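You operate a simulated robot arm through the tools that you are given. There is no shell and no other tool.

You are at the controls of a simulated robot arm. One attempt, no reset.

JOB
Clamp modules 29 and 95 in the rail with the green stop.
Fine: 29 goes next to the purple stop; lock the purple stop first and the green one last.

The check looks at the end state, three seconds after you hand in, the way a careful person would. Anything else that was tipped, shoved, dropped, spilled or broken makes it a failure.

ROBOT AND FRAMES
A 7-joint arm with a two-finger parallel gripper, fixed in place. Base frame: the origin is at the foot of the arm, x ahead of it, y to its left, z up; the work surface is at about z = 0. Lengths are in m, angles in degrees, forces in N, time in s.
With the tool pointing down near the work surface it reaches from about 0.24 to 0.62 m from the base axis. Its first joint turns from -66.0 to 66.0 degrees. Payload 2.6 kg.
The TCP is the grasp point between the finger pads, 0.03 m short of the fingertips. In the tool frame z runs along the fingers and y along their closing line. Largest opening 0.094 m; finger width 0.028, thickness 0.01; the body of the gripper, 0.05 by 0.096 m, starts 0.055 m behind the TCP.
Orientation is that of the tool frame in the base frame, as a unit quaternion [x, y, z, w]. With the fingers straight down and closing along the base's y, the tool's x points along the base's -x, its y along +y and its z along -z.

CONTROLS
- The arm moves only by the tool nudge_tool. Its argument "rows" is one flat list of numbers, 6 for each row, row after row: the shift along the tool's x, y, z in units of 25 mm (1.0 is 25 mm), then the turn, a rotation vector about the tool's x, y, z in units of 6 degrees (1.0 is 6 degrees). In form: [tx, ty, tz, ax, ay, az, tx, ty, tz, ax, ay, az, ...]. A call has 1 to 20 rows; each row shifts and turns the commanded pose from where the row before left it, along the tool's axes as they then stand. "grip" is the finger opening in m, from 0 to 0.094, set as the call begins (left out, the last holds). A call with a number of a shift or a turn outside -1 to 1 is refused whole. A row lasts 0.2 s, in which the tool goes at most 0.05 m and 8.6 degrees; a call with a longer step from one row to the next is refused whole, and so is a gripper value outside its range. Where a pose cannot be reached the arm comes as near as it can. A force on the tool above 40 N (or 10 N above the force at the start of the call, whichever is more), or a blocked arm, ends the call early, and 0.2 s more pass. The fingers move at their own pace (about 0.072 m/s each) and stop on an object; they squeeze with about 36 N. The grip force told is the motor's: it shows also when the fingers shut on nothing. Time passes only in rows, and 0.2 s behind the last, so rows that do not move let the fingers close. It gives the time, the measured TCP pose, the force on the tool (base axes), the opening and the grip force at its end, in the units of the frame above (readings bear some noise), with the torque about the TCP (base axes, N m) and any sound that the robot's microphone picked up.
- Cameras (640 x 400 px; columns grow to the right, rows downward): "scene" is fixed at [0.0012, 0.4368, 0.5274]; the picture's right is [-0.95, -0.32, 0.00], its down [-0.28, 0.83, -0.48] and it looks along [0.15, -0.46, -0.88] (base axes); focal length 214 px, centre (320, 200). "wrist" rides on the gripper at [0.076, 0.014, -0.102] in the tool frame; the picture's right is [-0.18, 0.98, 0.00], its down [-0.75, -0.14, -0.64] and it looks along [-0.63, -0.12, 0.77] (tool axes); focal length 243 px, centre (320, 200).
- capture(camera): a new picture of that camera. No time passes.
- locate(camera, pixels): for up to 12 pixels [column, row] of the newest picture of that camera ("zoom" is the newest enlarged one), the place [x, y, z] in the base frame of the surface seen there, good to about 0.002 m. No time passes.
- zoom(camera, box): a new picture of the part [left, top, right, bottom] of that camera's present view, enlarged. No time passes.
- close_job(): hands the job in; it is judged then, once.

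Open the gripper and draw the arm clear of the work before you hand the job in, unless the task says otherwise.

The tools are called after "Emit:" as name(argument=value, ...) on one line, values as JSON. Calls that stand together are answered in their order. nudge_tool: Moves the arm, as the interface text tells. Its arguments: {"type":"object","properties":{"rows":{"type":"array","items":{"type":"number"}},"grip":{"type":"number"}},"required":["rows"]} The other tools are called the same way: capture (camera) takes a picture; locate (camera, pixels) gives the place of the surface under pixels of a picture; zoom (camera, box) takes an enlarged picture of a part of a camera's view; close_job () hands the job in.

At the start:

```text
time_s: 0.0
ee_pos: [0.3529, -0.0242, 0.3265]
orientation: [0.0, 1.0, 0.0, 0.0]
wrist_force: [0.3, -0.2, 0.9]
torque: [0.02, -0.02, 0.0]
finger_gap: 0.094
finger_force: 0.1
```

scene: 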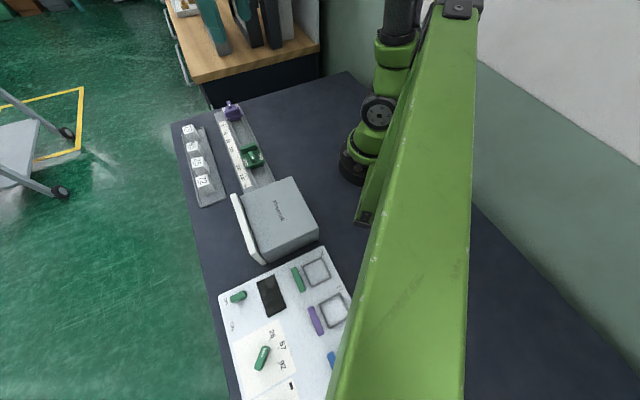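
wrist: 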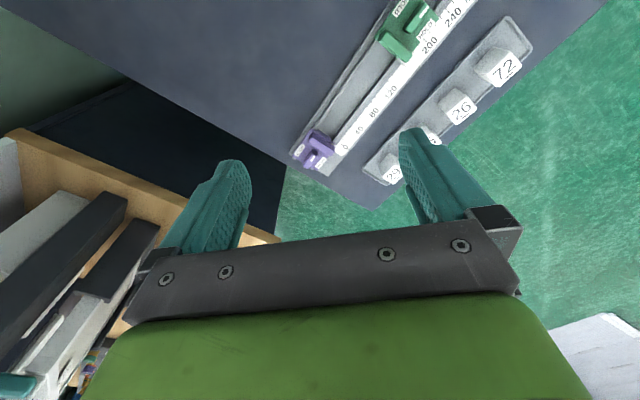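

The pictures show a rail with a purple stop (scene ~232,110) and a green stop (~252,157), and a rack with modules (~190-205, 130-182). I zoom in on these areas and the instruction board for detail.

Emit:
zoom(camera="scene", box=[160, 80, 320, 220])

Emit:
zoom(camera="scene", box=[200, 220, 380, 400])

Emit:
zoom(camera="wrist", box=[270, 0, 560, 220])

```text
2.86 times, centred on (240, 150) of scene
```

zoom: 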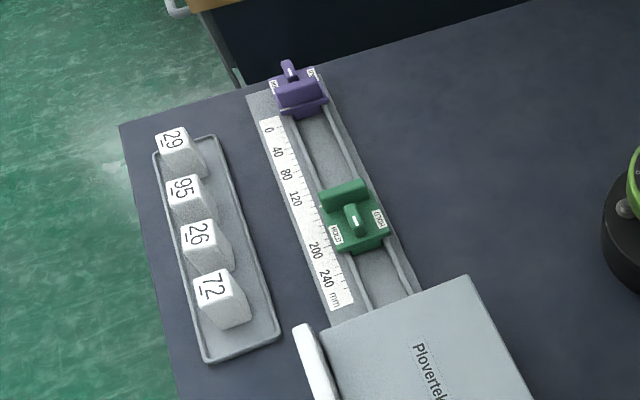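

```text
2.22 times, centred on (290, 310) of scene
```

zoom: 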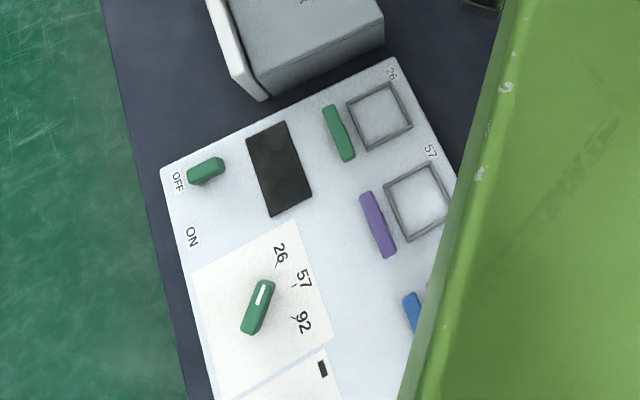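

```text
1.82 times, centred on (415, 110) of wrist
```

zoom: 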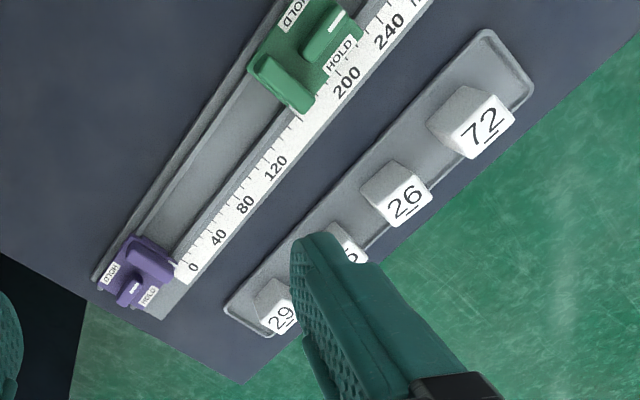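

The stops carry labels next to their levers. I zoom in tighter on each stop to read them and locate key points.

Emit:
zoom(camera="wrist", box=[370, 0, 470, 70])

Emit:
zoom(camera="wrist", box=[280, 115, 360, 185])

Emit:
zoom(camera="scene", box=[210, 90, 280, 190])

```text
5.71 times, centred on (420, 35) of wrist
```

zoom: 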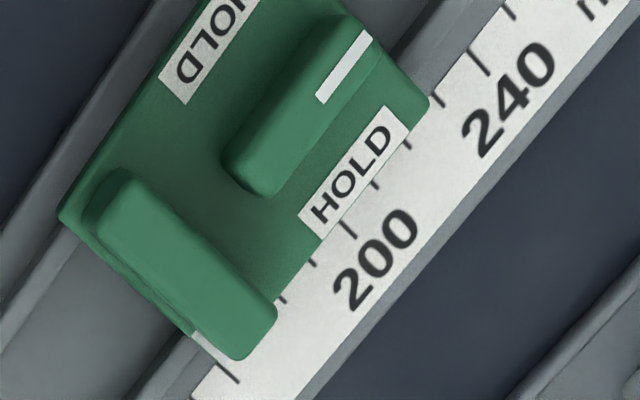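

```text
5.71 times, centred on (320, 150) of wrist
```

zoom: 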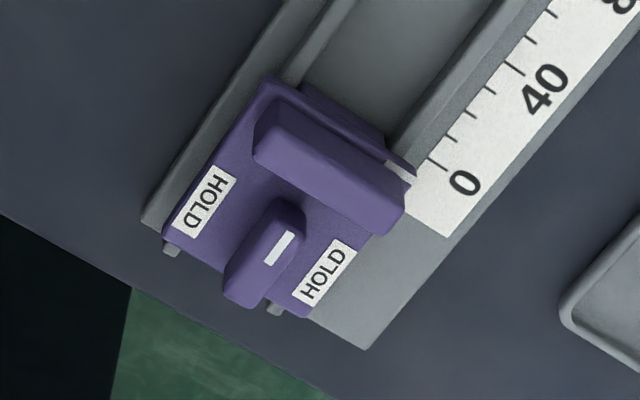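

```text
4.00 times, centred on (245, 140) of scene
```

zoom: 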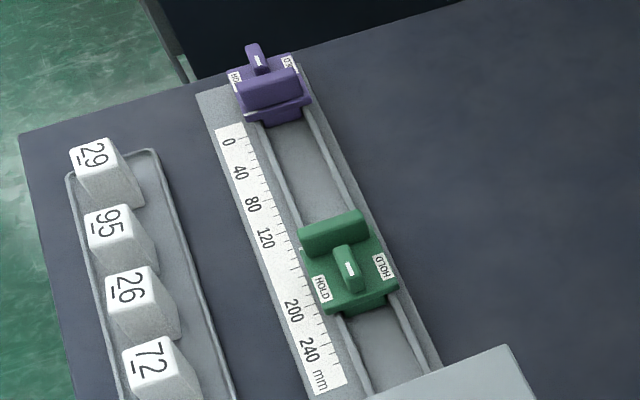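

Levers lie along the rail (free); both sides say HOLD, so a quarter turn locks. Now I measure points on modules, rack, rail and stops from the scene zoom.

Emit:
locate(camera="zoom", pixels=[[95, 155], [108, 222], [128, 288], [150, 358], [258, 60], [268, 85], [335, 228], [346, 268], [325, 290], [385, 265], [280, 150], [230, 145]])

Emit:
zoom(camera="scene", box=[170, 110, 240, 220])

```text
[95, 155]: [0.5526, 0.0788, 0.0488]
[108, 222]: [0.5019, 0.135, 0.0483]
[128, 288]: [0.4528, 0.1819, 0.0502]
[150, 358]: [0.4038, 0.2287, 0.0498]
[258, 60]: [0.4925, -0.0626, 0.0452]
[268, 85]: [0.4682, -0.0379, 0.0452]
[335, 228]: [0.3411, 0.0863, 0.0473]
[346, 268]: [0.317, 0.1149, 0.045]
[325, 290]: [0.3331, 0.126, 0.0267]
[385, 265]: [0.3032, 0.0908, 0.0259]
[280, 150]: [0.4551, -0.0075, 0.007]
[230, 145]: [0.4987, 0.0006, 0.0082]
```

```text
3.64 times, centred on (205, 165) of scene
```

zoom: 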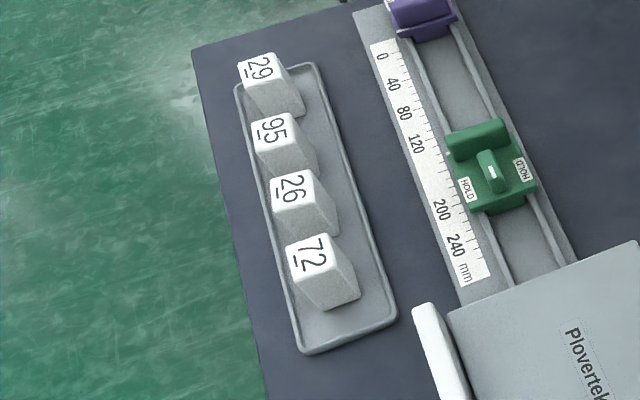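

I measure the rail edges and module corners in the newest zoom to fix the rail angle and sizes.

Emit:
locate(camera="zoom", pixels=[[358, 15], [456, 292], [373, 45], [466, 284], [394, 40], [484, 278], [455, 30], [565, 255], [420, 60], [445, 60], [400, 45], [462, 45]])

Emit:
locate(camera="zoom", pixels=[[238, 60], [273, 54], [280, 80], [246, 88], [305, 108], [253, 122], [288, 115], [295, 140], [262, 150], [320, 165], [238, 90], [315, 65]])

```text
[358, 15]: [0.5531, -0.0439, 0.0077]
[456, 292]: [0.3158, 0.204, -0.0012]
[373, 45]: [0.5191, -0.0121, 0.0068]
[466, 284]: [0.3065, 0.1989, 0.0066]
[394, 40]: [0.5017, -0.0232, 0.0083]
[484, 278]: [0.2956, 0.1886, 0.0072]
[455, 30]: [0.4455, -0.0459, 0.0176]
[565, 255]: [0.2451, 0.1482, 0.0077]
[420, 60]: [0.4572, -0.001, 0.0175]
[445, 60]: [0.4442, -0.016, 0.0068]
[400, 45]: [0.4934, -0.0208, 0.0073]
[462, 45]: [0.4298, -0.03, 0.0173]
```

```text
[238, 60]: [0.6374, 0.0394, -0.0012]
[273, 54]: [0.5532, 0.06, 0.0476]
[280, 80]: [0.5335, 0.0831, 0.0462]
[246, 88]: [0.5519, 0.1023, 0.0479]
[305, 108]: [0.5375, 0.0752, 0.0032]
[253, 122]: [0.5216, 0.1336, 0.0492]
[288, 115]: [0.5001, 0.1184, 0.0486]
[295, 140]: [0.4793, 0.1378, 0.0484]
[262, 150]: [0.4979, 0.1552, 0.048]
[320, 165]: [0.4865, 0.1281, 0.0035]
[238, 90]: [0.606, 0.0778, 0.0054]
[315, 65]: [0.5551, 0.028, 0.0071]
```

The rail runs at about 135° in the base plane (rail centre line x+y≈0.429), modules are ~0.03 m square with tops at z≈0.049. I turn the tool 45° so its y is across the rail and move to view the purple stop with the wrist camera.

Emit:
nudge_tool(rows=[0, 0, 0, 0, 0, 0.9375, 0, 0, 0, 0, 0, 0.9375, 0, 0, 0, 0, 0, 0.9375, 0, 0, 0, 0, 0, 0.9375, 0, 0, 0, 0, 0, 0.9375, 0, 0, 0, 0, 0, 0.9375, 0, 0, 0, 0, 0, 0.9375, 0, 0, 0, 0, 0, 0.9375, 0.445, 0.72, 0.84, 0, 0, 0, 0.445, 0.72, 0.84, 0, 0, 0, 0.445, 0.72, 0.84, 0, 0, 0, 0.445, 0.72, 0.84, 0, 0, 0, 0.445, 0.72, 0.84, 0, 0, 0, 0.445, 0.72, 0.84, 0, 0, 0, 0, 0, 0, 0, 0, 0], grip=0.094)

```text
time_s: 3.2
ee_pos: [0.3843, 0.1025, 0.199]
orientation: [0.383, 0.924, 0.0, 0.001]
wrist_force: [-0.6, 0.8, 0.7]
torque: [0.01, -0.02, 0.02]
finger_gap: 0.0937
finger_force: 0.1
```

The tool is now yawed 45° at [0.384, 0.1025, 0.199]. I take wrist and scene pictures to check what is visible.

Emit:
capture(camera="wrist")

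Emit:
capture(camera="scene")

```text
taken
```

wrist: 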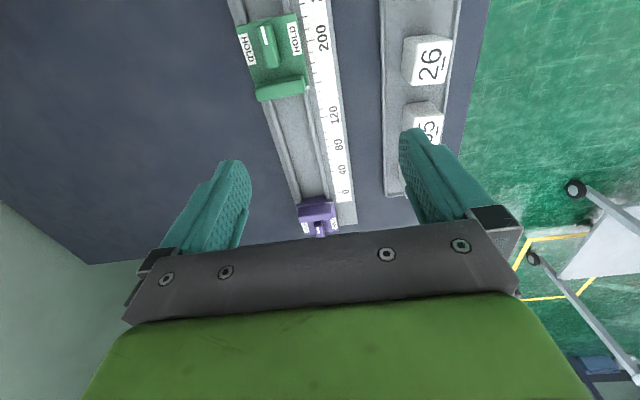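

```text
taken
```

scene: 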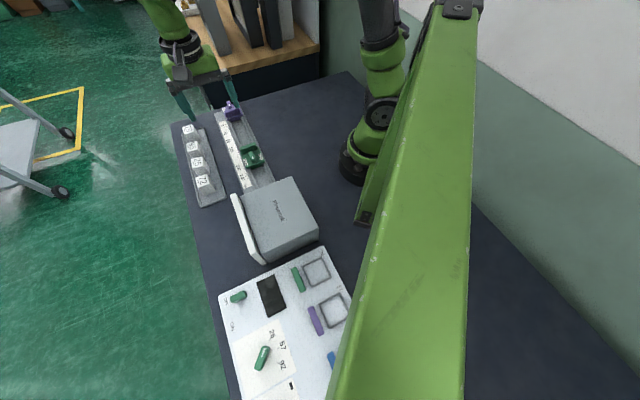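

The purple stop is near the lower edge (≈317,215) in the wrist view. I move along the rail (−u by 0.17 m) to hover over it for a closer look.

Emit:
nudge_tool(rows=[-0.97, -0.236, 0, 0, 0, 0, -0.97, -0.236, 0, 0, 0, 0, -0.97, -0.236, 0, 0, 0, 0, -0.97, -0.236, 0, 0, 0, 0, -0.97, -0.236, 0, 0, 0, 0, -0.97, -0.236, 0, 0, 0, 0, -0.97, -0.236, 0, 0, 0, 0, 0, 0, 0, 0, 0, 0])

Emit:
zoom(camera="wrist", box=[220, 0, 420, 125])

Emit:
capture(camera="wrist")

```text
time_s: 5.0
ee_pos: [0.4714, -0.0489, 0.2006]
orientation: [0.383, 0.924, 0.0, 0.001]
wrist_force: [-0.1, 1.1, 0.3]
torque: [0.03, -0.01, 0.01]
finger_gap: 0.094
finger_force: 0.1
```

```text
3.20 times, centred on (320, 62) of wrist
```

zoom: 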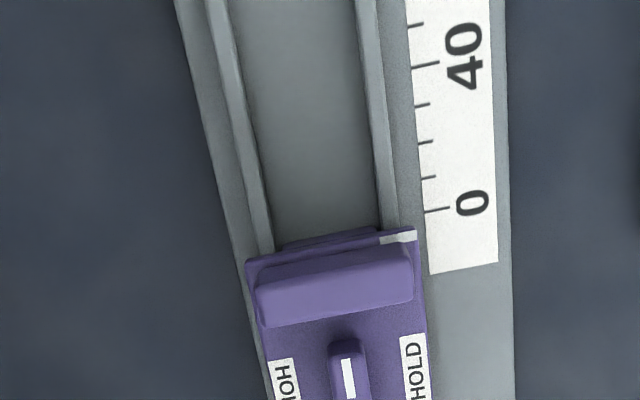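

```text
taken
```

wrist: 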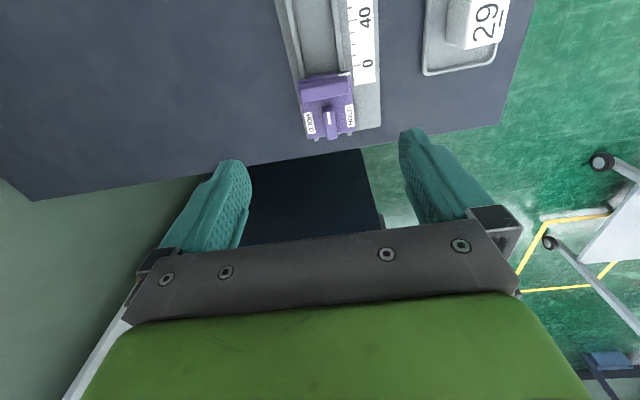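

Now the purple stop is at (327,105) in the wrist view. I zoom tightly on it and locate its lever, jaw and rail features.

Emit:
zoom(camera="wrist", box=[285, 60, 385, 145])

```text
4.71 times, centred on (335, 102) of wrist
```

zoom: 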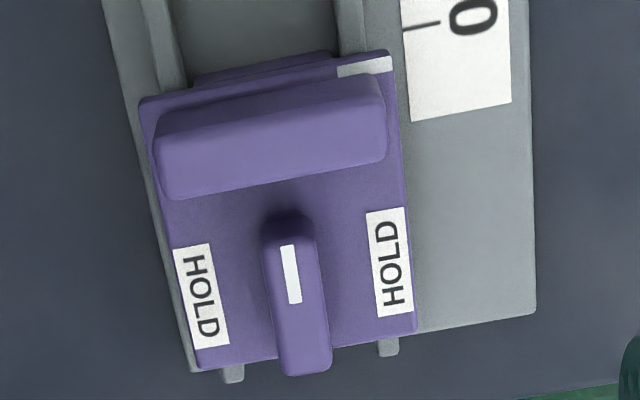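

I locate lever ends, jaw wall corners, plate corners and guide bars of the purple stop.

Emit:
locate(camera="zoom", pixels=[[290, 250], [300, 360], [270, 290], [318, 290], [160, 150], [385, 95], [170, 195], [385, 155], [360, 68], [200, 365], [410, 325], [250, 75]])

Emit:
locate(camera="zoom", pixels=[[145, 105], [390, 58], [165, 40], [352, 20], [260, 30], [232, 372], [388, 350], [295, 230], [285, 275], [305, 335], [278, 340], [328, 340]])

```text
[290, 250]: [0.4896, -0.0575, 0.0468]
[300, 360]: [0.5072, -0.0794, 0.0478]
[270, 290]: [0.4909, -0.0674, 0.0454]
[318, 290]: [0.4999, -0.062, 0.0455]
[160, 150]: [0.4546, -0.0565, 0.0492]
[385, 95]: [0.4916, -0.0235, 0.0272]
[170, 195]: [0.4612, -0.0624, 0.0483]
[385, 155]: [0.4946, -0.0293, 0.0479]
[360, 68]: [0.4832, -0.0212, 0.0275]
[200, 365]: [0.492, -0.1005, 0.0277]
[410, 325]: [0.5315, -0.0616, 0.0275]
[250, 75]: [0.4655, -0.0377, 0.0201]
```

```text
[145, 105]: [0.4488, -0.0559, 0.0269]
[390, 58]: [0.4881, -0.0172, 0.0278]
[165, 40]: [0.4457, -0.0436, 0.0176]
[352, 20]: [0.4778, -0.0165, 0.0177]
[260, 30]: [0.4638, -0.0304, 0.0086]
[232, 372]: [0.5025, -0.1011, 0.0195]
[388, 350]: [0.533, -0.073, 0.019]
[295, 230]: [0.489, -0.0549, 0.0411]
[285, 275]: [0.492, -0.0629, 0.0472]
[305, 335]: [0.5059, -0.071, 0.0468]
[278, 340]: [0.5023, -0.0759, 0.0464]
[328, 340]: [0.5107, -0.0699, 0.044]
```

I locate the HOLD labels (zoom ≈(200,297) and (390,262)) to infer the pivot of the lever.

Emit:
locate(camera="zoom", pixels=[[200, 297], [390, 262], [192, 248], [210, 345], [383, 212], [396, 310], [288, 215], [290, 205], [300, 374], [250, 60], [250, 68], [250, 88]])

```text
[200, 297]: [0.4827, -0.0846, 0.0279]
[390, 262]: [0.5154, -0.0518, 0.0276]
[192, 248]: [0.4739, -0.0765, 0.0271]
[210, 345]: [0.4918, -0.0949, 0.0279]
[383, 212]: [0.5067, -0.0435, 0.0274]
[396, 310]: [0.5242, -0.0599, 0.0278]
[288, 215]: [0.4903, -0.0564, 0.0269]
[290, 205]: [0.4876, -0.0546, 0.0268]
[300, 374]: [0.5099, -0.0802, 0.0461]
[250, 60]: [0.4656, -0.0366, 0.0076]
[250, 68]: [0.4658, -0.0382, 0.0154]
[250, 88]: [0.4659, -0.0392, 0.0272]
```

Pivot of the purple lever comes out at u≈−0.401, v≈0.3047, i.e. base (0.499, −0.068), lever z 0.027–0.047. I hover at z=0.12 above it with the fingers partly closed and check alignment.

Emit:
nudge_tool(rows=[-0.332, 0.059, 0.805, 0, 0, 0, -0.332, 0.059, 0.805, 0, 0, 0, -0.332, 0.059, 0.805, 0, 0, 0, -0.332, 0.059, 0.805, 0, 0, 0, 0, 0, 0, 0, 0, 0, 0, 0, 0, 0, 0, 0], grip=0.032)

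Emit:
capture(camera="wrist")

Emit:
zoom(camera="scene", box=[190, 70, 280, 130])

```text
time_s: 6.4
ee_pos: [0.5008, -0.0681, 0.1183]
orientation: [0.384, 0.923, 0.0, 0.0]
wrist_force: [0.3, -0.1, -0.4]
torque: [-0.03, 0.02, -0.01]
finger_gap: 0.0321
finger_force: 0.1
```

```text
taken
```

wrist: 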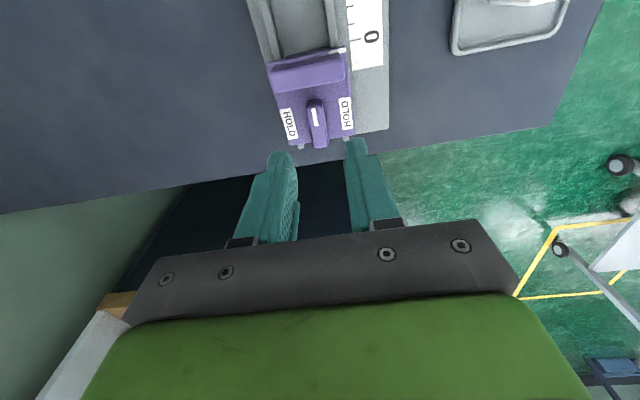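

```text
6.67 times, centred on (235, 100) of scene
```

zoom: 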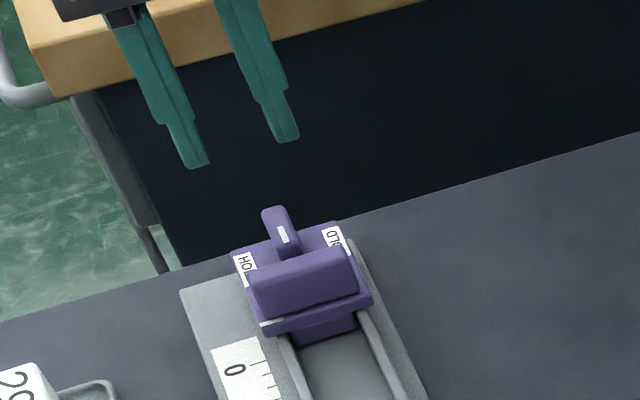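

I zoom on the wrist view around the lever and fingertips to compare their places.

Emit:
zoom(camera="wrist", box=[250, 60, 390, 180])

```text
3.33 times, centred on (320, 120) of wrist
```

zoom: 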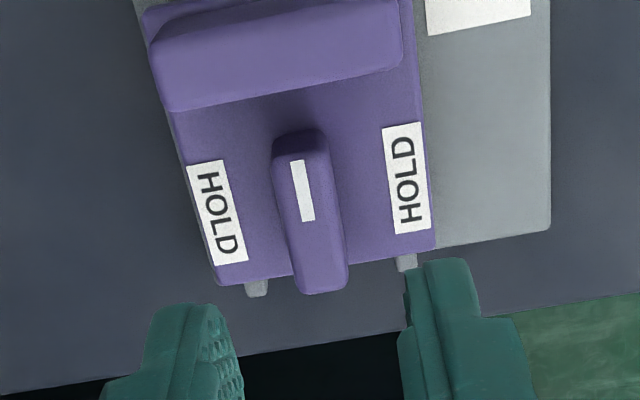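

Emit:
locate(camera="zoom", pixels=[[295, 160], [325, 285], [290, 210], [333, 205], [214, 212], [405, 178], [190, 310], [445, 265], [170, 320], [225, 318], [420, 275], [470, 275]])

```text
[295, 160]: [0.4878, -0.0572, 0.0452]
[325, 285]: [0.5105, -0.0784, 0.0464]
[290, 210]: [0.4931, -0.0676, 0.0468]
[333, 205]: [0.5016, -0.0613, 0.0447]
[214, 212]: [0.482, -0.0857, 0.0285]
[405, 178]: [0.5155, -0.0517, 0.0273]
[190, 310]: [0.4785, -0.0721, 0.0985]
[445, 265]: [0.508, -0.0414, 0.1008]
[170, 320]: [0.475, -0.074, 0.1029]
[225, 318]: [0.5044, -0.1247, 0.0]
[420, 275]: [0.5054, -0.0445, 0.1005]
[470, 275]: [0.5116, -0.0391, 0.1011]
```

Camera and TCP agree within ~1–2 mm; lever pivot ≈ u −0.401, v 0.305. I descend so the fingertips straddle the lever (TCP z≈0.061).

Emit:
nudge_tool(rows=[0.017, -0.013, 0.764, 0, 0, 0, 0.017, -0.013, 0.764, 0, 0, 0, 0.017, -0.013, 0.764, 0, 0, 0, 0, 0, 0, 0, 0, 0], grip=0.032)

Emit:
zoom(camera="wrist", box=[250, 60, 390, 180])

Emit:
zoom(camera="scene", box=[190, 70, 280, 130])

```text
time_s: 7.4
ee_pos: [0.4996, -0.066, 0.0613]
orientation: [0.383, 0.924, 0.0, 0.0]
wrist_force: [0.4, 0.3, 0.1]
torque: [-0.01, 0.0, 0.02]
finger_gap: 0.0319
finger_force: 0.0
```

```text
3.33 times, centred on (320, 120) of wrist
```

zoom: 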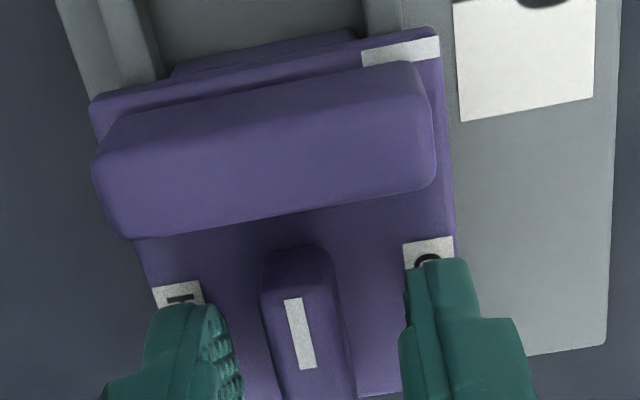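

```text
6.67 times, centred on (235, 100) of scene
```

zoom: 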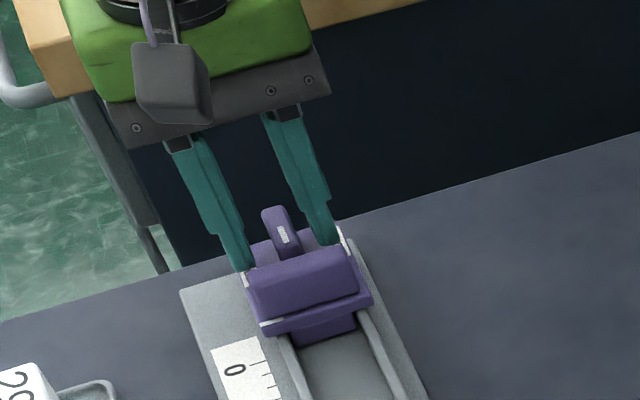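

The lever sits between the fingers. I close to a loose 0.014 m so I can turn the lever with a little play.

Emit:
nudge_tool(rows=[0, 0, 0, 0, 0, 0, 0, 0, 0, 0, 0, 0], grip=0.014)

```text
time_s: 8.0
ee_pos: [0.5, -0.0666, 0.0614]
orientation: [0.383, 0.924, 0.0, 0.0]
wrist_force: [-2.2, -1.8, -0.7]
torque: [0.02, 0.07, 0.05]
finger_gap: 0.0153
finger_force: 1.8
```

A slight sideways force (−2.8 N along v) shows the lever is ~1.5 mm toward −v from the TCP. I shift −v by 1.5 mm and read again.

Emit:
nudge_tool(rows=[-0.04, -0.06, 0, 0, 0, 0, 0, 0, 0, 0, 0, 0], grip=0.014)

```text
time_s: 8.6
ee_pos: [0.4989, -0.0675, 0.0629]
orientation: [0.383, 0.924, -0.001, -0.001]
wrist_force: [-0.4, -0.2, -0.2]
torque: [0.05, -0.03, 0.03]
finger_gap: 0.0144
finger_force: 0.4
```

Force is relieved. I start turning the lever −30° about tool z and watch force, torque and sound.

Emit:
nudge_tool(rows=[0, 0, 0, 0, 0, -1, 0, 0, 0, 0, 0, -1, 0, 0, 0, 0, 0, -1, 0, 0, 0, 0, 0, -1, 0, 0, 0, 0, 0, -1], grip=0.014)

Emit:
zoom(camera="scene", box=[190, 70, 280, 130])

```text
time_s: 9.8
ee_pos: [0.4991, -0.0663, 0.0634]
orientation: [0.13, 0.991, 0.001, 0.0]
wrist_force: [8.2, 8.1, -1.7]
torque: [-0.03, 0.21, -1.54]
finger_gap: 0.0258
finger_force: 45.0
```

```text
6.67 times, centred on (235, 100) of scene
```

zoom: 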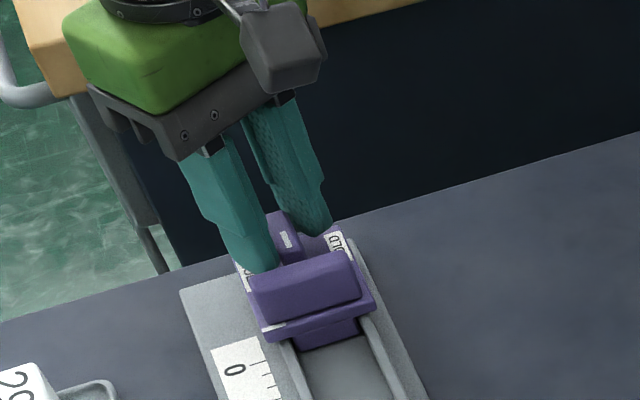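

The lever did not turn: fingers were forced open to 0.0258 m with −1.5 N·m torque, so it resists this direction. I turn back and inspect the lever before trying the other way.

Emit:
nudge_tool(rows=[0, 0, 0, 0, 0, 1, 0, 0, 0, 0, 0, 1, 0, 0, 0, 0, 0, 1, 0, 0, 0, 0, 0, 1, 0, 0, 0, 0, 0, 1, 0, 0, 0, 0, 0, 0], grip=0.03)

Emit:
zoom(camera="wrist", box=[250, 60, 390, 180])

Emit:
zoom(camera="scene", box=[190, 70, 280, 130])

```text
time_s: 11.2
ee_pos: [0.4988, -0.0673, 0.0627]
orientation: [0.383, 0.924, 0.0, 0.001]
wrist_force: [-0.3, -0.2, 0.1]
torque: [-0.06, 0.01, 0.0]
finger_gap: 0.03
finger_force: 0.2
```

```text
3.33 times, centred on (320, 120) of wrist
```

zoom: 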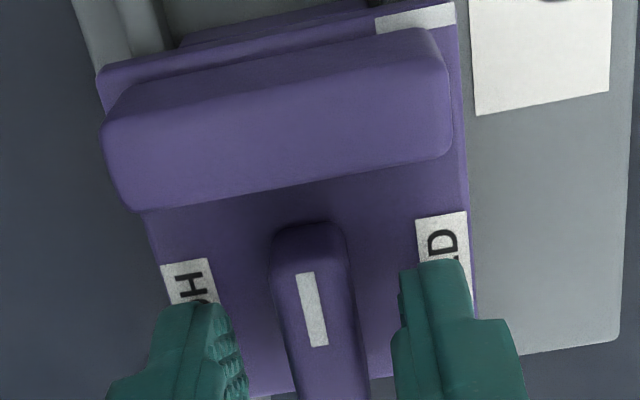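

```text
6.67 times, centred on (235, 100) of scene
```

zoom: 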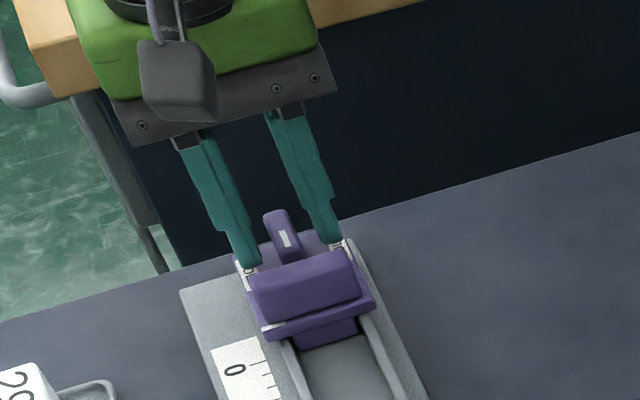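

The lever is still along the rail and the stop moved only ~1 mm. I close to 0.014 again and try the other direction, +12° first.

Emit:
nudge_tool(rows=[0, 0, 0, 0, 0, 0, 0, 0, 0, 0, 0, 0, 0, 0, 0, 0, 0, 1, 0, 0, 0, 0, 0, 1, 0, 0, 0, 0, 0, 0], grip=0.014)

Emit:
zoom(camera="wrist", box=[250, 60, 390, 180])

Emit:
zoom(camera="scene", box=[190, 70, 280, 130])

```text
time_s: 12.4
ee_pos: [0.4977, -0.0671, 0.0627]
orientation: [0.478, 0.879, 0.001, 0.0]
wrist_force: [-0.3, -0.3, -0.4]
torque: [0.02, 0.05, 0.0]
finger_gap: 0.0143
finger_force: 0.6
```

```text
3.33 times, centred on (320, 120) of wrist
```

zoom: 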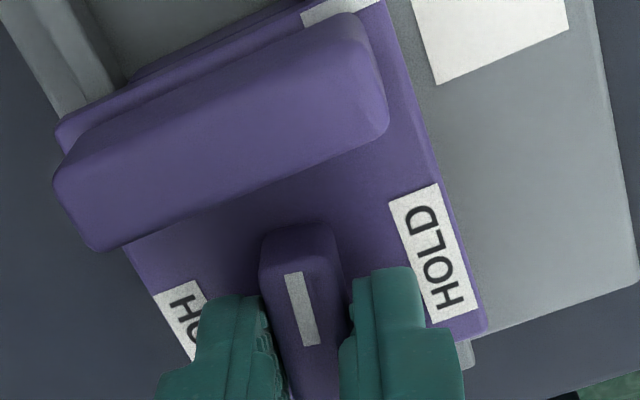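

```text
6.67 times, centred on (235, 100) of scene
```

zoom: 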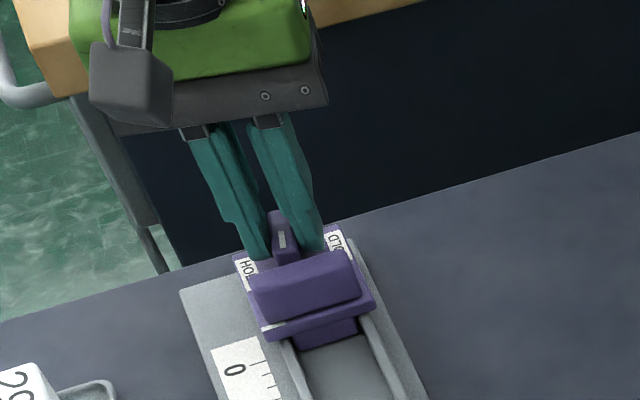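

The lever turns freely this way (no torque at 57° yaw). I continue the turn by +36° and check.

Emit:
nudge_tool(rows=[0, 0, 0, 0, 0, 1, 0, 0, 0, 0, 0, 1, 0, 0, 0, 0, 0, 1, 0, 0, 0, 0, 0, 1, 0, 0, 0, 0, 0, 1, 0, 0, 0, 0, 0, 1, 0, 0, 0, 0, 0, 0], grip=0.014)

Emit:
zoom(camera="scene", box=[190, 70, 280, 130])

```text
time_s: 14.0
ee_pos: [0.4991, -0.0682, 0.0619]
orientation: [0.726, 0.688, 0.0, -0.001]
wrist_force: [-0.7, -0.4, 0.2]
torque: [-0.01, 0.04, 0.01]
finger_gap: 0.0148
finger_force: 1.2
```

```text
6.67 times, centred on (235, 100) of scene
```

zoom: 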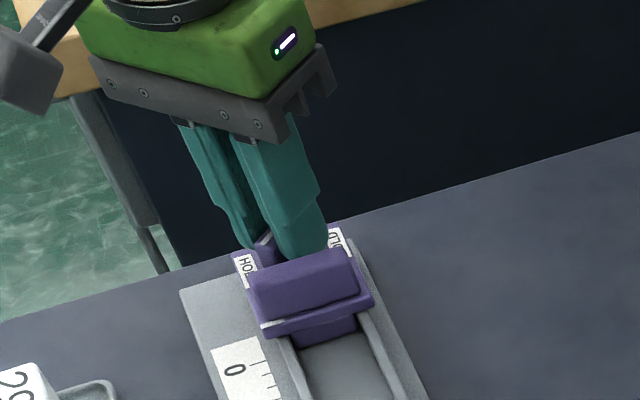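

Yaw is 93°, still free. I turn another +42° to reach 135° (a quarter turn of the lever).

Emit:
nudge_tool(rows=[0, 0, 0, 0, 0, 1, 0, 0, 0, 0, 0, 1, 0, 0, 0, 0, 0, 1, 0, 0, 0, 0, 0, 1, 0, 0, 0, 0, 0, 1, 0, 0, 0, 0, 0, 1, 0, 0, 0, 0, 0, 1, 0, 0, 0, 0, 0, 0], grip=0.014)

Emit:
zoom(camera="scene", box=[190, 70, 280, 130])

Emit:
capture(camera="wrist")

```text
time_s: 15.8
ee_pos: [0.4996, -0.0684, 0.0623]
orientation: [0.924, 0.382, 0.0, 0.0]
wrist_force: [-0.6, 0.1, -0.7]
torque: [0.02, 0.01, 0.02]
finger_gap: 0.0146
finger_force: 0.5
```

```text
6.67 times, centred on (235, 100) of scene
```

zoom: 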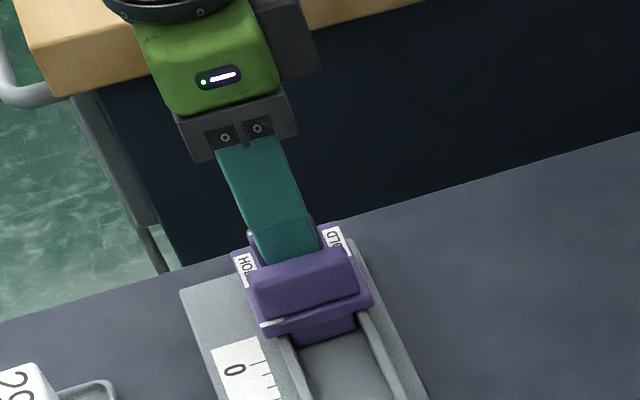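

```text
taken
```

wrist: 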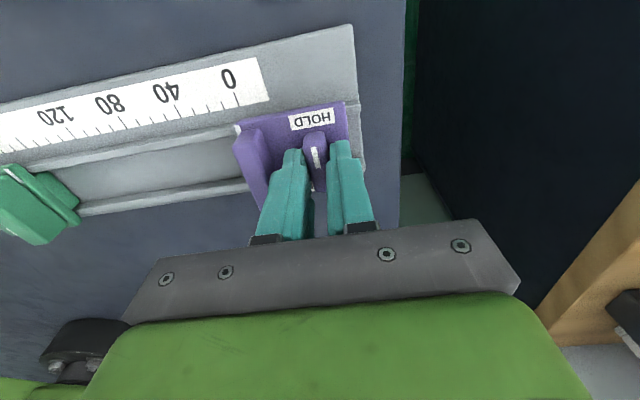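

Yaw is 135° and the lever's mark points to the ruler-side HOLD. I turn +6° more to take up the slop and feel for the end stop.

Emit:
nudge_tool(rows=[0, 0, 0, 0, 0, 0.5, 0, 0, 0, 0, 0, 0.5, 0, 0, 0, 0, 0, 0], grip=0.014)

Emit:
zoom(camera="wrist", box=[220, 80, 400, 220])

```text
time_s: 16.6
ee_pos: [0.499, -0.0675, 0.0617]
orientation: [0.943, 0.333, 0.0, 0.0]
wrist_force: [-2.3, 0.4, 1.4]
torque: [0.0, 0.06, 0.16]
finger_gap: 0.0158
finger_force: 6.7
```

```text
2.86 times, centred on (310, 150) of wrist
```

zoom: 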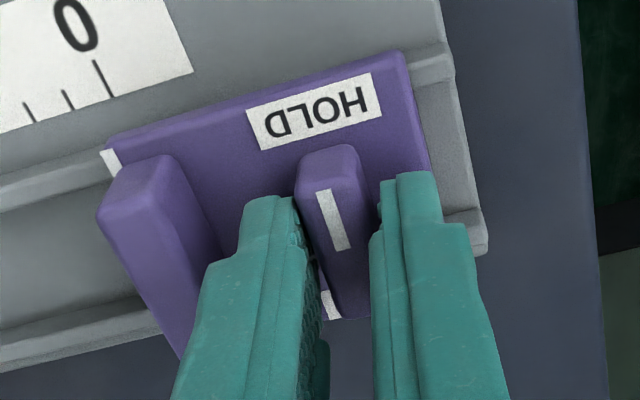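

Torque is just starting (0.16 N·m), so the lever is near its end stop. I push 5° more to seat it firmly, then look.

Emit:
nudge_tool(rows=[0, 0, 0, 0, 0, 0.45, 0, 0, 0, 0, 0, 0.45, 0, 0, 0, 0, 0, 0], grip=0.014)

Emit:
zoom(camera="wrist", box=[220, 80, 400, 220])

```text
time_s: 17.4
ee_pos: [0.4977, -0.068, 0.0626]
orientation: [0.957, 0.29, 0.0, -0.001]
wrist_force: [-16.8, 6.8, 12.5]
torque: [-0.5, 0.94, 1.67]
finger_gap: 0.017
finger_force: 44.7
```

```text
2.86 times, centred on (310, 150) of wrist
```

zoom: 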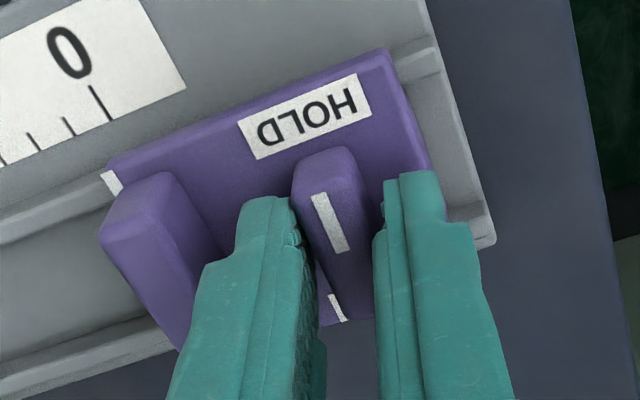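

The end stop is firm (1.67 N·m). I open slightly to 0.020 m (wall is close) and lift straight up, then check the lever state.

Emit:
nudge_tool(rows=[0, 0, 0, 0, 0, 0, 0, 0, 0, 0, 0, 0, 0, 0, -0.8, 0, 0, 0, 0, 0, -0.8, 0, 0, 0, 0, 0, -0.8, 0, 0, 0, 0, 0, -0.8, 0, 0, 0, 0, 0, 0, 0, 0, 0], grip=0.02)

Emit:
zoom(camera="wrist", box=[220, 50, 400, 190])

Emit:
zoom(camera="scene", box=[190, 70, 280, 130])

```text
time_s: 19.0
ee_pos: [0.4988, -0.0702, 0.1408]
orientation: [0.957, 0.289, 0.0, 0.0]
wrist_force: [0.5, -0.6, -0.1]
torque: [0.0, -0.01, -0.02]
finger_gap: 0.0199
finger_force: 0.1
```

```text
2.86 times, centred on (310, 120) of wrist
```

zoom: 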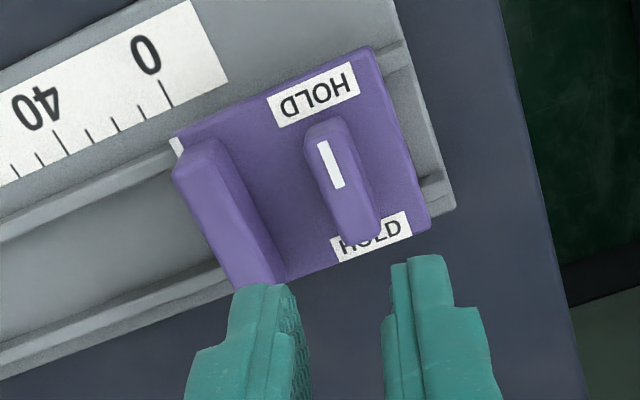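

```text
6.67 times, centred on (235, 100) of scene
```

zoom: 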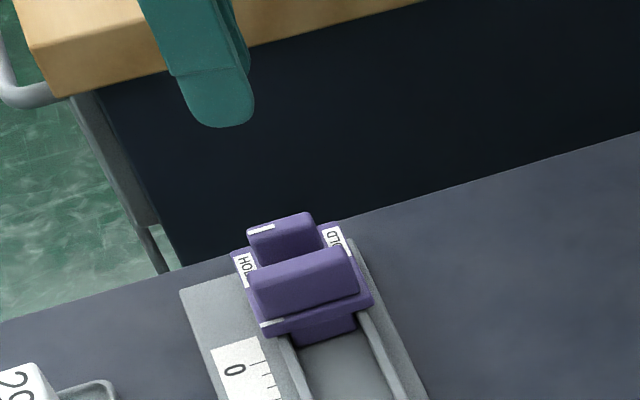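

The purple lever now lies across the rail with its mark at HOLD. I rotate back to yaw 45° while rising to z≈0.2.

Emit:
nudge_tool(rows=[0, 0, -0.15, 0, 0, -0.994, 0, 0, -0.15, 0, 0, -0.994, 0, 0, -0.15, 0, 0, -0.994, 0, 0, -0.15, 0, 0, -0.994, 0, 0, -0.15, 0, 0, -0.994, 0, 0, -0.15, 0, 0, -0.994, 0, 0, -0.15, 0, 0, -0.994, 0, 0, -0.15, 0, 0, -0.994, 0, 0, -0.15, 0, 0, -0.994, 0, 0, -0.15, 0, 0, -0.994, 0, 0, -0.15, 0, 0, -0.994, 0, 0, -0.15, 0, 0, -0.994, 0, 0, -0.15, 0, 0, -0.994, 0, 0, -0.15, 0, 0, -0.994, 0, 0, -0.15, 0, 0, -0.994, 0, 0, -0.15, 0, 0, -0.994, 0, 0, -0.15, 0, 0, -0.994, 0, 0, 0, 0, 0, 0], grip=0.094)

Emit:
capture(camera="wrist")

Emit:
zoom(camera="wrist", box=[270, 20, 400, 140])

```text
time_s: 22.8
ee_pos: [0.4992, -0.0689, 0.2077]
orientation: [0.382, 0.924, 0.0, 0.001]
wrist_force: [-1.2, 0.5, 0.3]
torque: [0.04, 0.0, 0.0]
finger_gap: 0.094
finger_force: 0.1
```

```text
taken
```

wrist: 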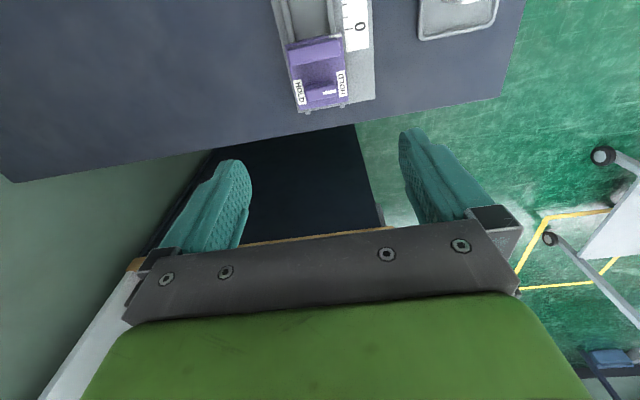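

```text
3.33 times, centred on (335, 80) of wrist
```

zoom: 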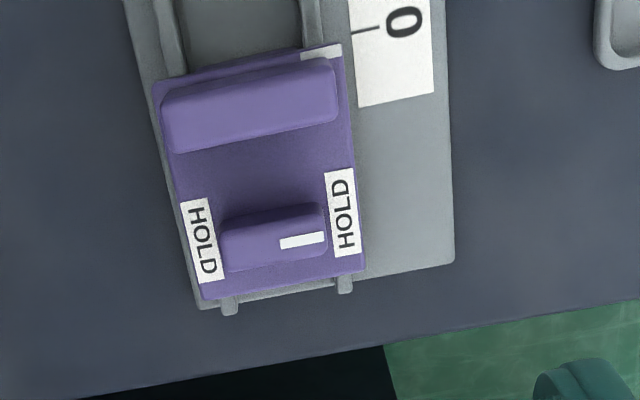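

I locate the plate front corners (155,85),(340,48), guide bars and the jaw front for the present position of the purple stop.

Emit:
locate(camera="zoom", pixels=[[157, 87], [338, 50], [172, 40], [308, 15], [203, 240], [342, 212], [245, 55], [245, 40], [225, 240], [325, 225], [270, 220], [160, 110]])

```text
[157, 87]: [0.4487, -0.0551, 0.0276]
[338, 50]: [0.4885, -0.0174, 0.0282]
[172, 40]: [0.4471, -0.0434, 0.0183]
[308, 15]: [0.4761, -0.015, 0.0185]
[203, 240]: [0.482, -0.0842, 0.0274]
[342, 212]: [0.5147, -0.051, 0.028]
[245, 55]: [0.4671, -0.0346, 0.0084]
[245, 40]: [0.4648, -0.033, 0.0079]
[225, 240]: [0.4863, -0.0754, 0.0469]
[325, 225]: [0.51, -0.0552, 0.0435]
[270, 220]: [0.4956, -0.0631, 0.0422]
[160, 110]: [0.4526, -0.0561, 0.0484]
```

Purple stop front is at u≈−0.356, rail centre v≈0.305. Now I move over module 29 (base ≈ (0.553, 0.081)) for a closer look.

Emit:
nudge_tool(rows=[0.458, 0.958, 0.185, 0, 0, 0, 0.458, 0.958, 0.185, 0, 0, 0, 0.458, 0.958, 0.185, 0, 0, 0, 0.458, 0.958, 0.185, 0, 0, 0, 0.458, 0.958, 0.185, 0, 0, 0, 0.458, 0.958, 0.185, 0, 0, 0, 0, 0, 0, 0, 0, 0], grip=0.07)

Emit:
capture(camera="wrist")

Emit:
zoom(camera="wrist", box=[230, 0, 410, 140])

```text
time_s: 24.4
ee_pos: [0.5539, 0.0796, 0.179]
orientation: [0.383, 0.924, -0.001, 0.0]
wrist_force: [1.2, 0.3, 0.1]
torque: [0.0, 0.02, -0.02]
finger_gap: 0.0699
finger_force: 0.0
```

```text
taken
```

wrist: 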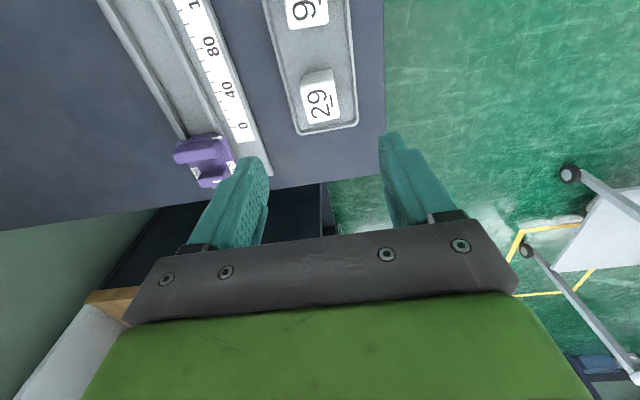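

```text
2.86 times, centred on (320, 70) of wrist
```

zoom: 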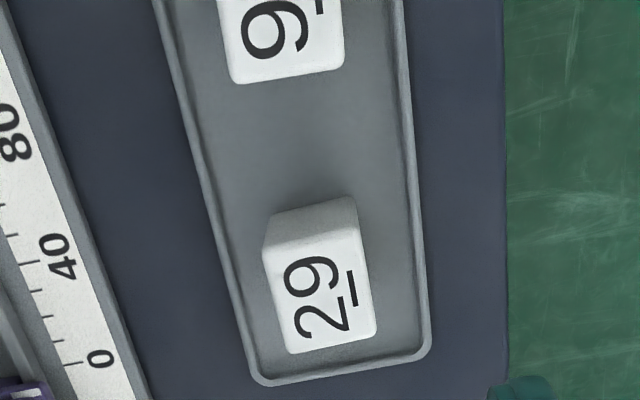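

I locate the top-face corners of module 29 and the 95 corners visible in this zoom, plus the tray rim.

Emit:
locate(camera="zoom", pixels=[[273, 247], [357, 228], [372, 333], [294, 350], [322, 295], [265, 240], [345, 205], [235, 82], [342, 64], [330, 225], [258, 368], [425, 350]])

```text
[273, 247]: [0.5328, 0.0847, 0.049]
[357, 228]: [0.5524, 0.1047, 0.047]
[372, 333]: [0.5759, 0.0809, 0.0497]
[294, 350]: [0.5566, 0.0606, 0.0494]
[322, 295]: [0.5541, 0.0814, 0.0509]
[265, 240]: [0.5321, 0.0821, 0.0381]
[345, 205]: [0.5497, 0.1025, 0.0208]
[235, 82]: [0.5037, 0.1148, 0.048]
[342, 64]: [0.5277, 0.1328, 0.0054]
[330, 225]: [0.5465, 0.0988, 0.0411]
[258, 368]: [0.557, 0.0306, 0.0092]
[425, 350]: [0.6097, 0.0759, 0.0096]
```

Module 29's top centre is (0.5544, 0.0827), aligned with the rail (≈45°), ~0.029 across × ~0.034 along. I centre over it and descend to z≈0.10 first.

Emit:
nudge_tool(rows=[0.02, 0.025, 0.79, 0, 0, 0, 0.02, 0.025, 0.79, 0, 0, 0, 0.02, 0.025, 0.79, 0, 0, 0, 0.016, 0.025, 0.79, 0, 0, 0, 0, 0, 0, 0, 0, 0], grip=0.055)

Emit:
zoom(camera="wrist", box=[230, 60, 410, 200])

Emit:
zoom(camera="scene", box=[150, 80, 250, 150])

```text
time_s: 25.6
ee_pos: [0.5529, 0.0848, 0.1001]
orientation: [0.384, 0.924, 0.0, 0.0]
wrist_force: [-0.2, 0.2, 0.1]
torque: [-0.01, 0.0, 0.03]
finger_gap: 0.0551
finger_force: 0.0
```

```text
2.86 times, centred on (320, 130) of wrist
```

zoom: 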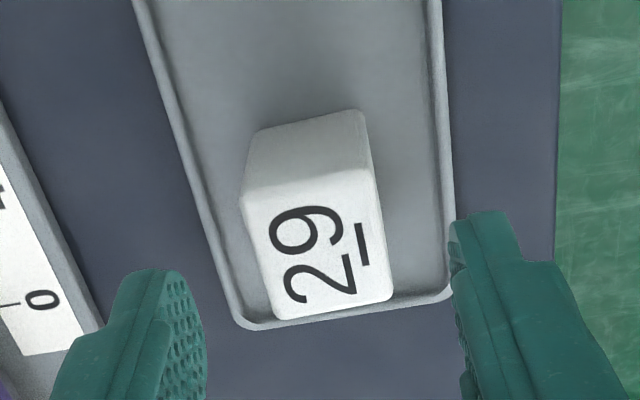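

```text
5.71 times, centred on (200, 115) of scene
```

zoom: 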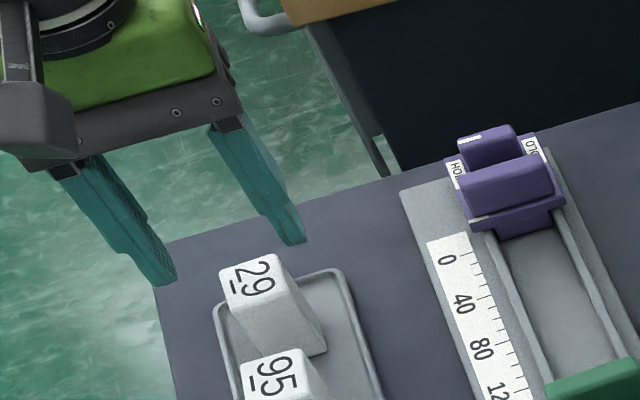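

I re-measure the top corners of 29 in this closer view before the final descent.

Emit:
locate(camera="zoom", pixels=[[246, 203], [373, 180], [388, 295], [276, 315], [320, 250], [262, 130], [360, 112]])

Emit:
nudge_tool(rows=[0, 0, 0, 0, 0, 0])

```text
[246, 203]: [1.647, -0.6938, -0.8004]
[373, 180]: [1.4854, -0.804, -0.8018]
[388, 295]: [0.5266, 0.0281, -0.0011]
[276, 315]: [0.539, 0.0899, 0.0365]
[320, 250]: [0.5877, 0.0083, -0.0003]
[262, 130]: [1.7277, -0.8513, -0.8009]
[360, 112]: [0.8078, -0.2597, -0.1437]
```

```text
time_s: 26.0
ee_pos: [0.5511, 0.0844, 0.0994]
orientation: [0.383, 0.924, -0.001, 0.0]
wrist_force: [0.0, 0.4, 0.6]
torque: [0.02, 0.03, 0.0]
finger_gap: 0.055
finger_force: 0.0
```

Those pixels were read on the scene zoom (the newest one), so I redo the wrist zoom and then locate.

Emit:
zoom(camera="wrist", box=[230, 60, 410, 200])

```text
2.86 times, centred on (320, 130) of wrist
```

zoom: 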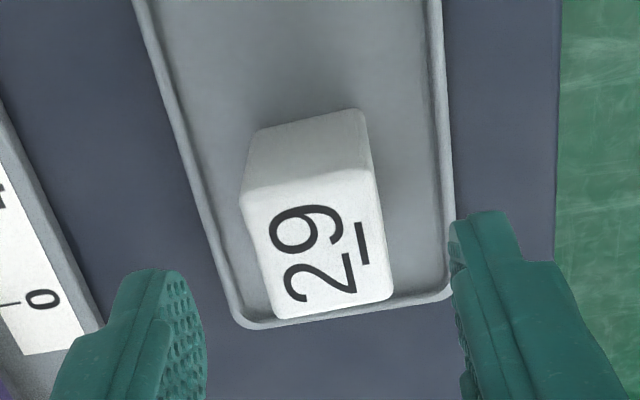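

Module 29's top face spans about (246,203)–(388,295) in this zoom; I locate its corners and base.

Emit:
locate(camera="zoom", pixels=[[246, 203], [373, 180], [388, 295], [278, 314], [320, 250], [258, 135], [360, 115], [300, 160], [200, 60], [130, 310], [470, 240]])

```text
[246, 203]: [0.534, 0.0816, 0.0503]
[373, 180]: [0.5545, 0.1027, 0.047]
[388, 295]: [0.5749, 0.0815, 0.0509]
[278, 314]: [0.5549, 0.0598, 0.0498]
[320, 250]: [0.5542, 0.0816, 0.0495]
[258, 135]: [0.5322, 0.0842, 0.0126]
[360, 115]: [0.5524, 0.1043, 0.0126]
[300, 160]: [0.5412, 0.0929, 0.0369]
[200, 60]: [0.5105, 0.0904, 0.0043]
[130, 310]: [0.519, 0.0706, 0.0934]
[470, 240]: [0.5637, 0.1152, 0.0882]
```

29's centre is (0.5546, 0.0814), ~0.030 square; my fingers sit ~3.5 mm too far along +u. I correct and descend to TCP z≈0.048.

Emit:
nudge_tool(rows=[-0.07, -0.01, 0.5, 0, 0, 0, -0.07, -0.01, 0.5, 0, 0, 0, 0, 0, 0.53, 0, 0, 0, 0, 0, 0.53, 0, 0, 0, 0, 0, 0, 0, 0, 0], grip=0.055)

Emit:
zoom(camera="wrist", box=[230, 90, 410, 230])

```text
time_s: 27.2
ee_pos: [0.5531, 0.0815, 0.048]
orientation: [0.384, 0.923, 0.0, 0.001]
wrist_force: [-0.1, -0.6, 0.5]
torque: [-0.01, 0.0, 0.05]
finger_gap: 0.055
finger_force: 0.1
```

```text
2.86 times, centred on (320, 160) of wrist
```

zoom: 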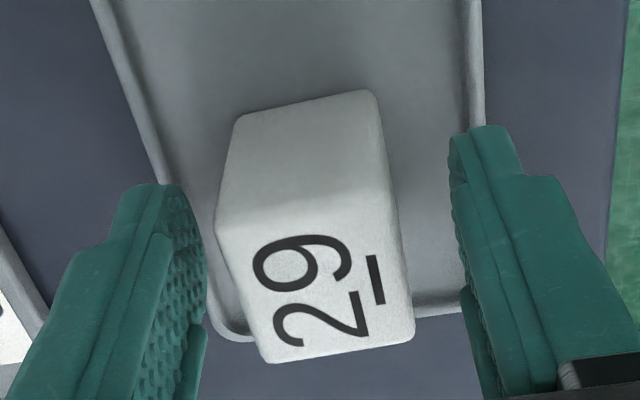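

The fingers straddle module 29 evenly. I close to grip it.

Emit:
nudge_tool(rows=[0, 0, 0, 0, 0, 0, 0, 0, 0, 0, 0, 0, 0, 0, 0, 0, 0, 0], grip=0.02)

Emit:
zoom(camera="wrist", box=[230, 90, 410, 230])

```text
time_s: 28.0
ee_pos: [0.5538, 0.082, 0.0486]
orientation: [0.383, 0.924, 0.0, 0.0]
wrist_force: [0.2, 0.1, -0.1]
torque: [0.0, -0.02, 0.01]
finger_gap: 0.0354
finger_force: 36.3
```

```text
2.86 times, centred on (320, 160) of wrist
```

zoom: 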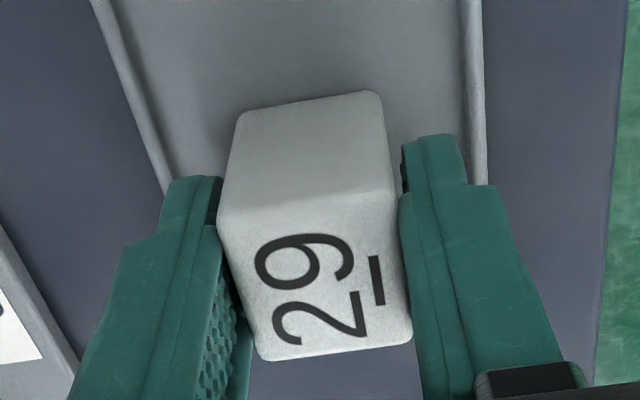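

Gripped at 0.0354 m with 36 N. I lift 29 straight up by 0.08 m and check that it comes along.

Emit:
nudge_tool(rows=[0, 0, -0.5, 0, 0, 0, 0, 0, -0.9, 0, 0, 0, 0, 0, -0.9, 0, 0, 0, 0, 0, -0.9, 0, 0, 0, 0, 0, 0, 0, 0, 0], grip=0.02)

Emit:
capture(camera="wrist")

Emit:
zoom(camera="scene", box=[150, 60, 270, 160])

```text
time_s: 29.2
ee_pos: [0.5545, 0.081, 0.1261]
orientation: [0.383, 0.924, 0.0, 0.0]
wrist_force: [0.0, 0.7, -0.5]
torque: [0.0, -0.01, 0.02]
finger_gap: 0.0356
finger_force: 36.5
```

```text
taken
```

wrist: 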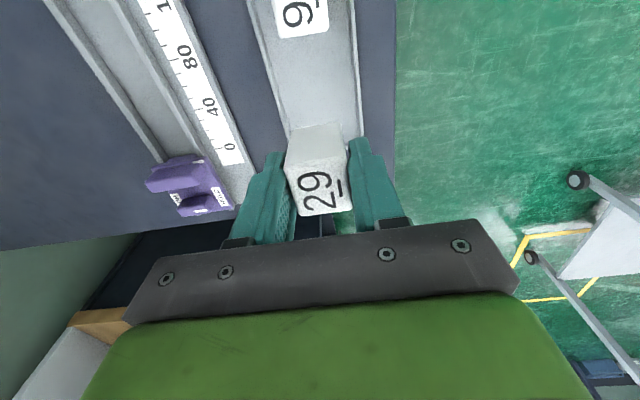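

```text
4.00 times, centred on (210, 110) of scene
```

zoom: 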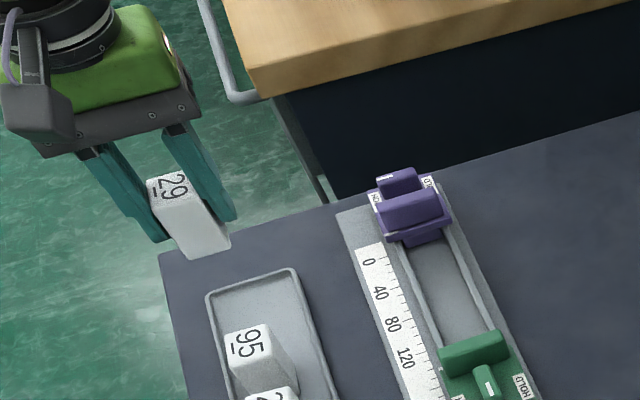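

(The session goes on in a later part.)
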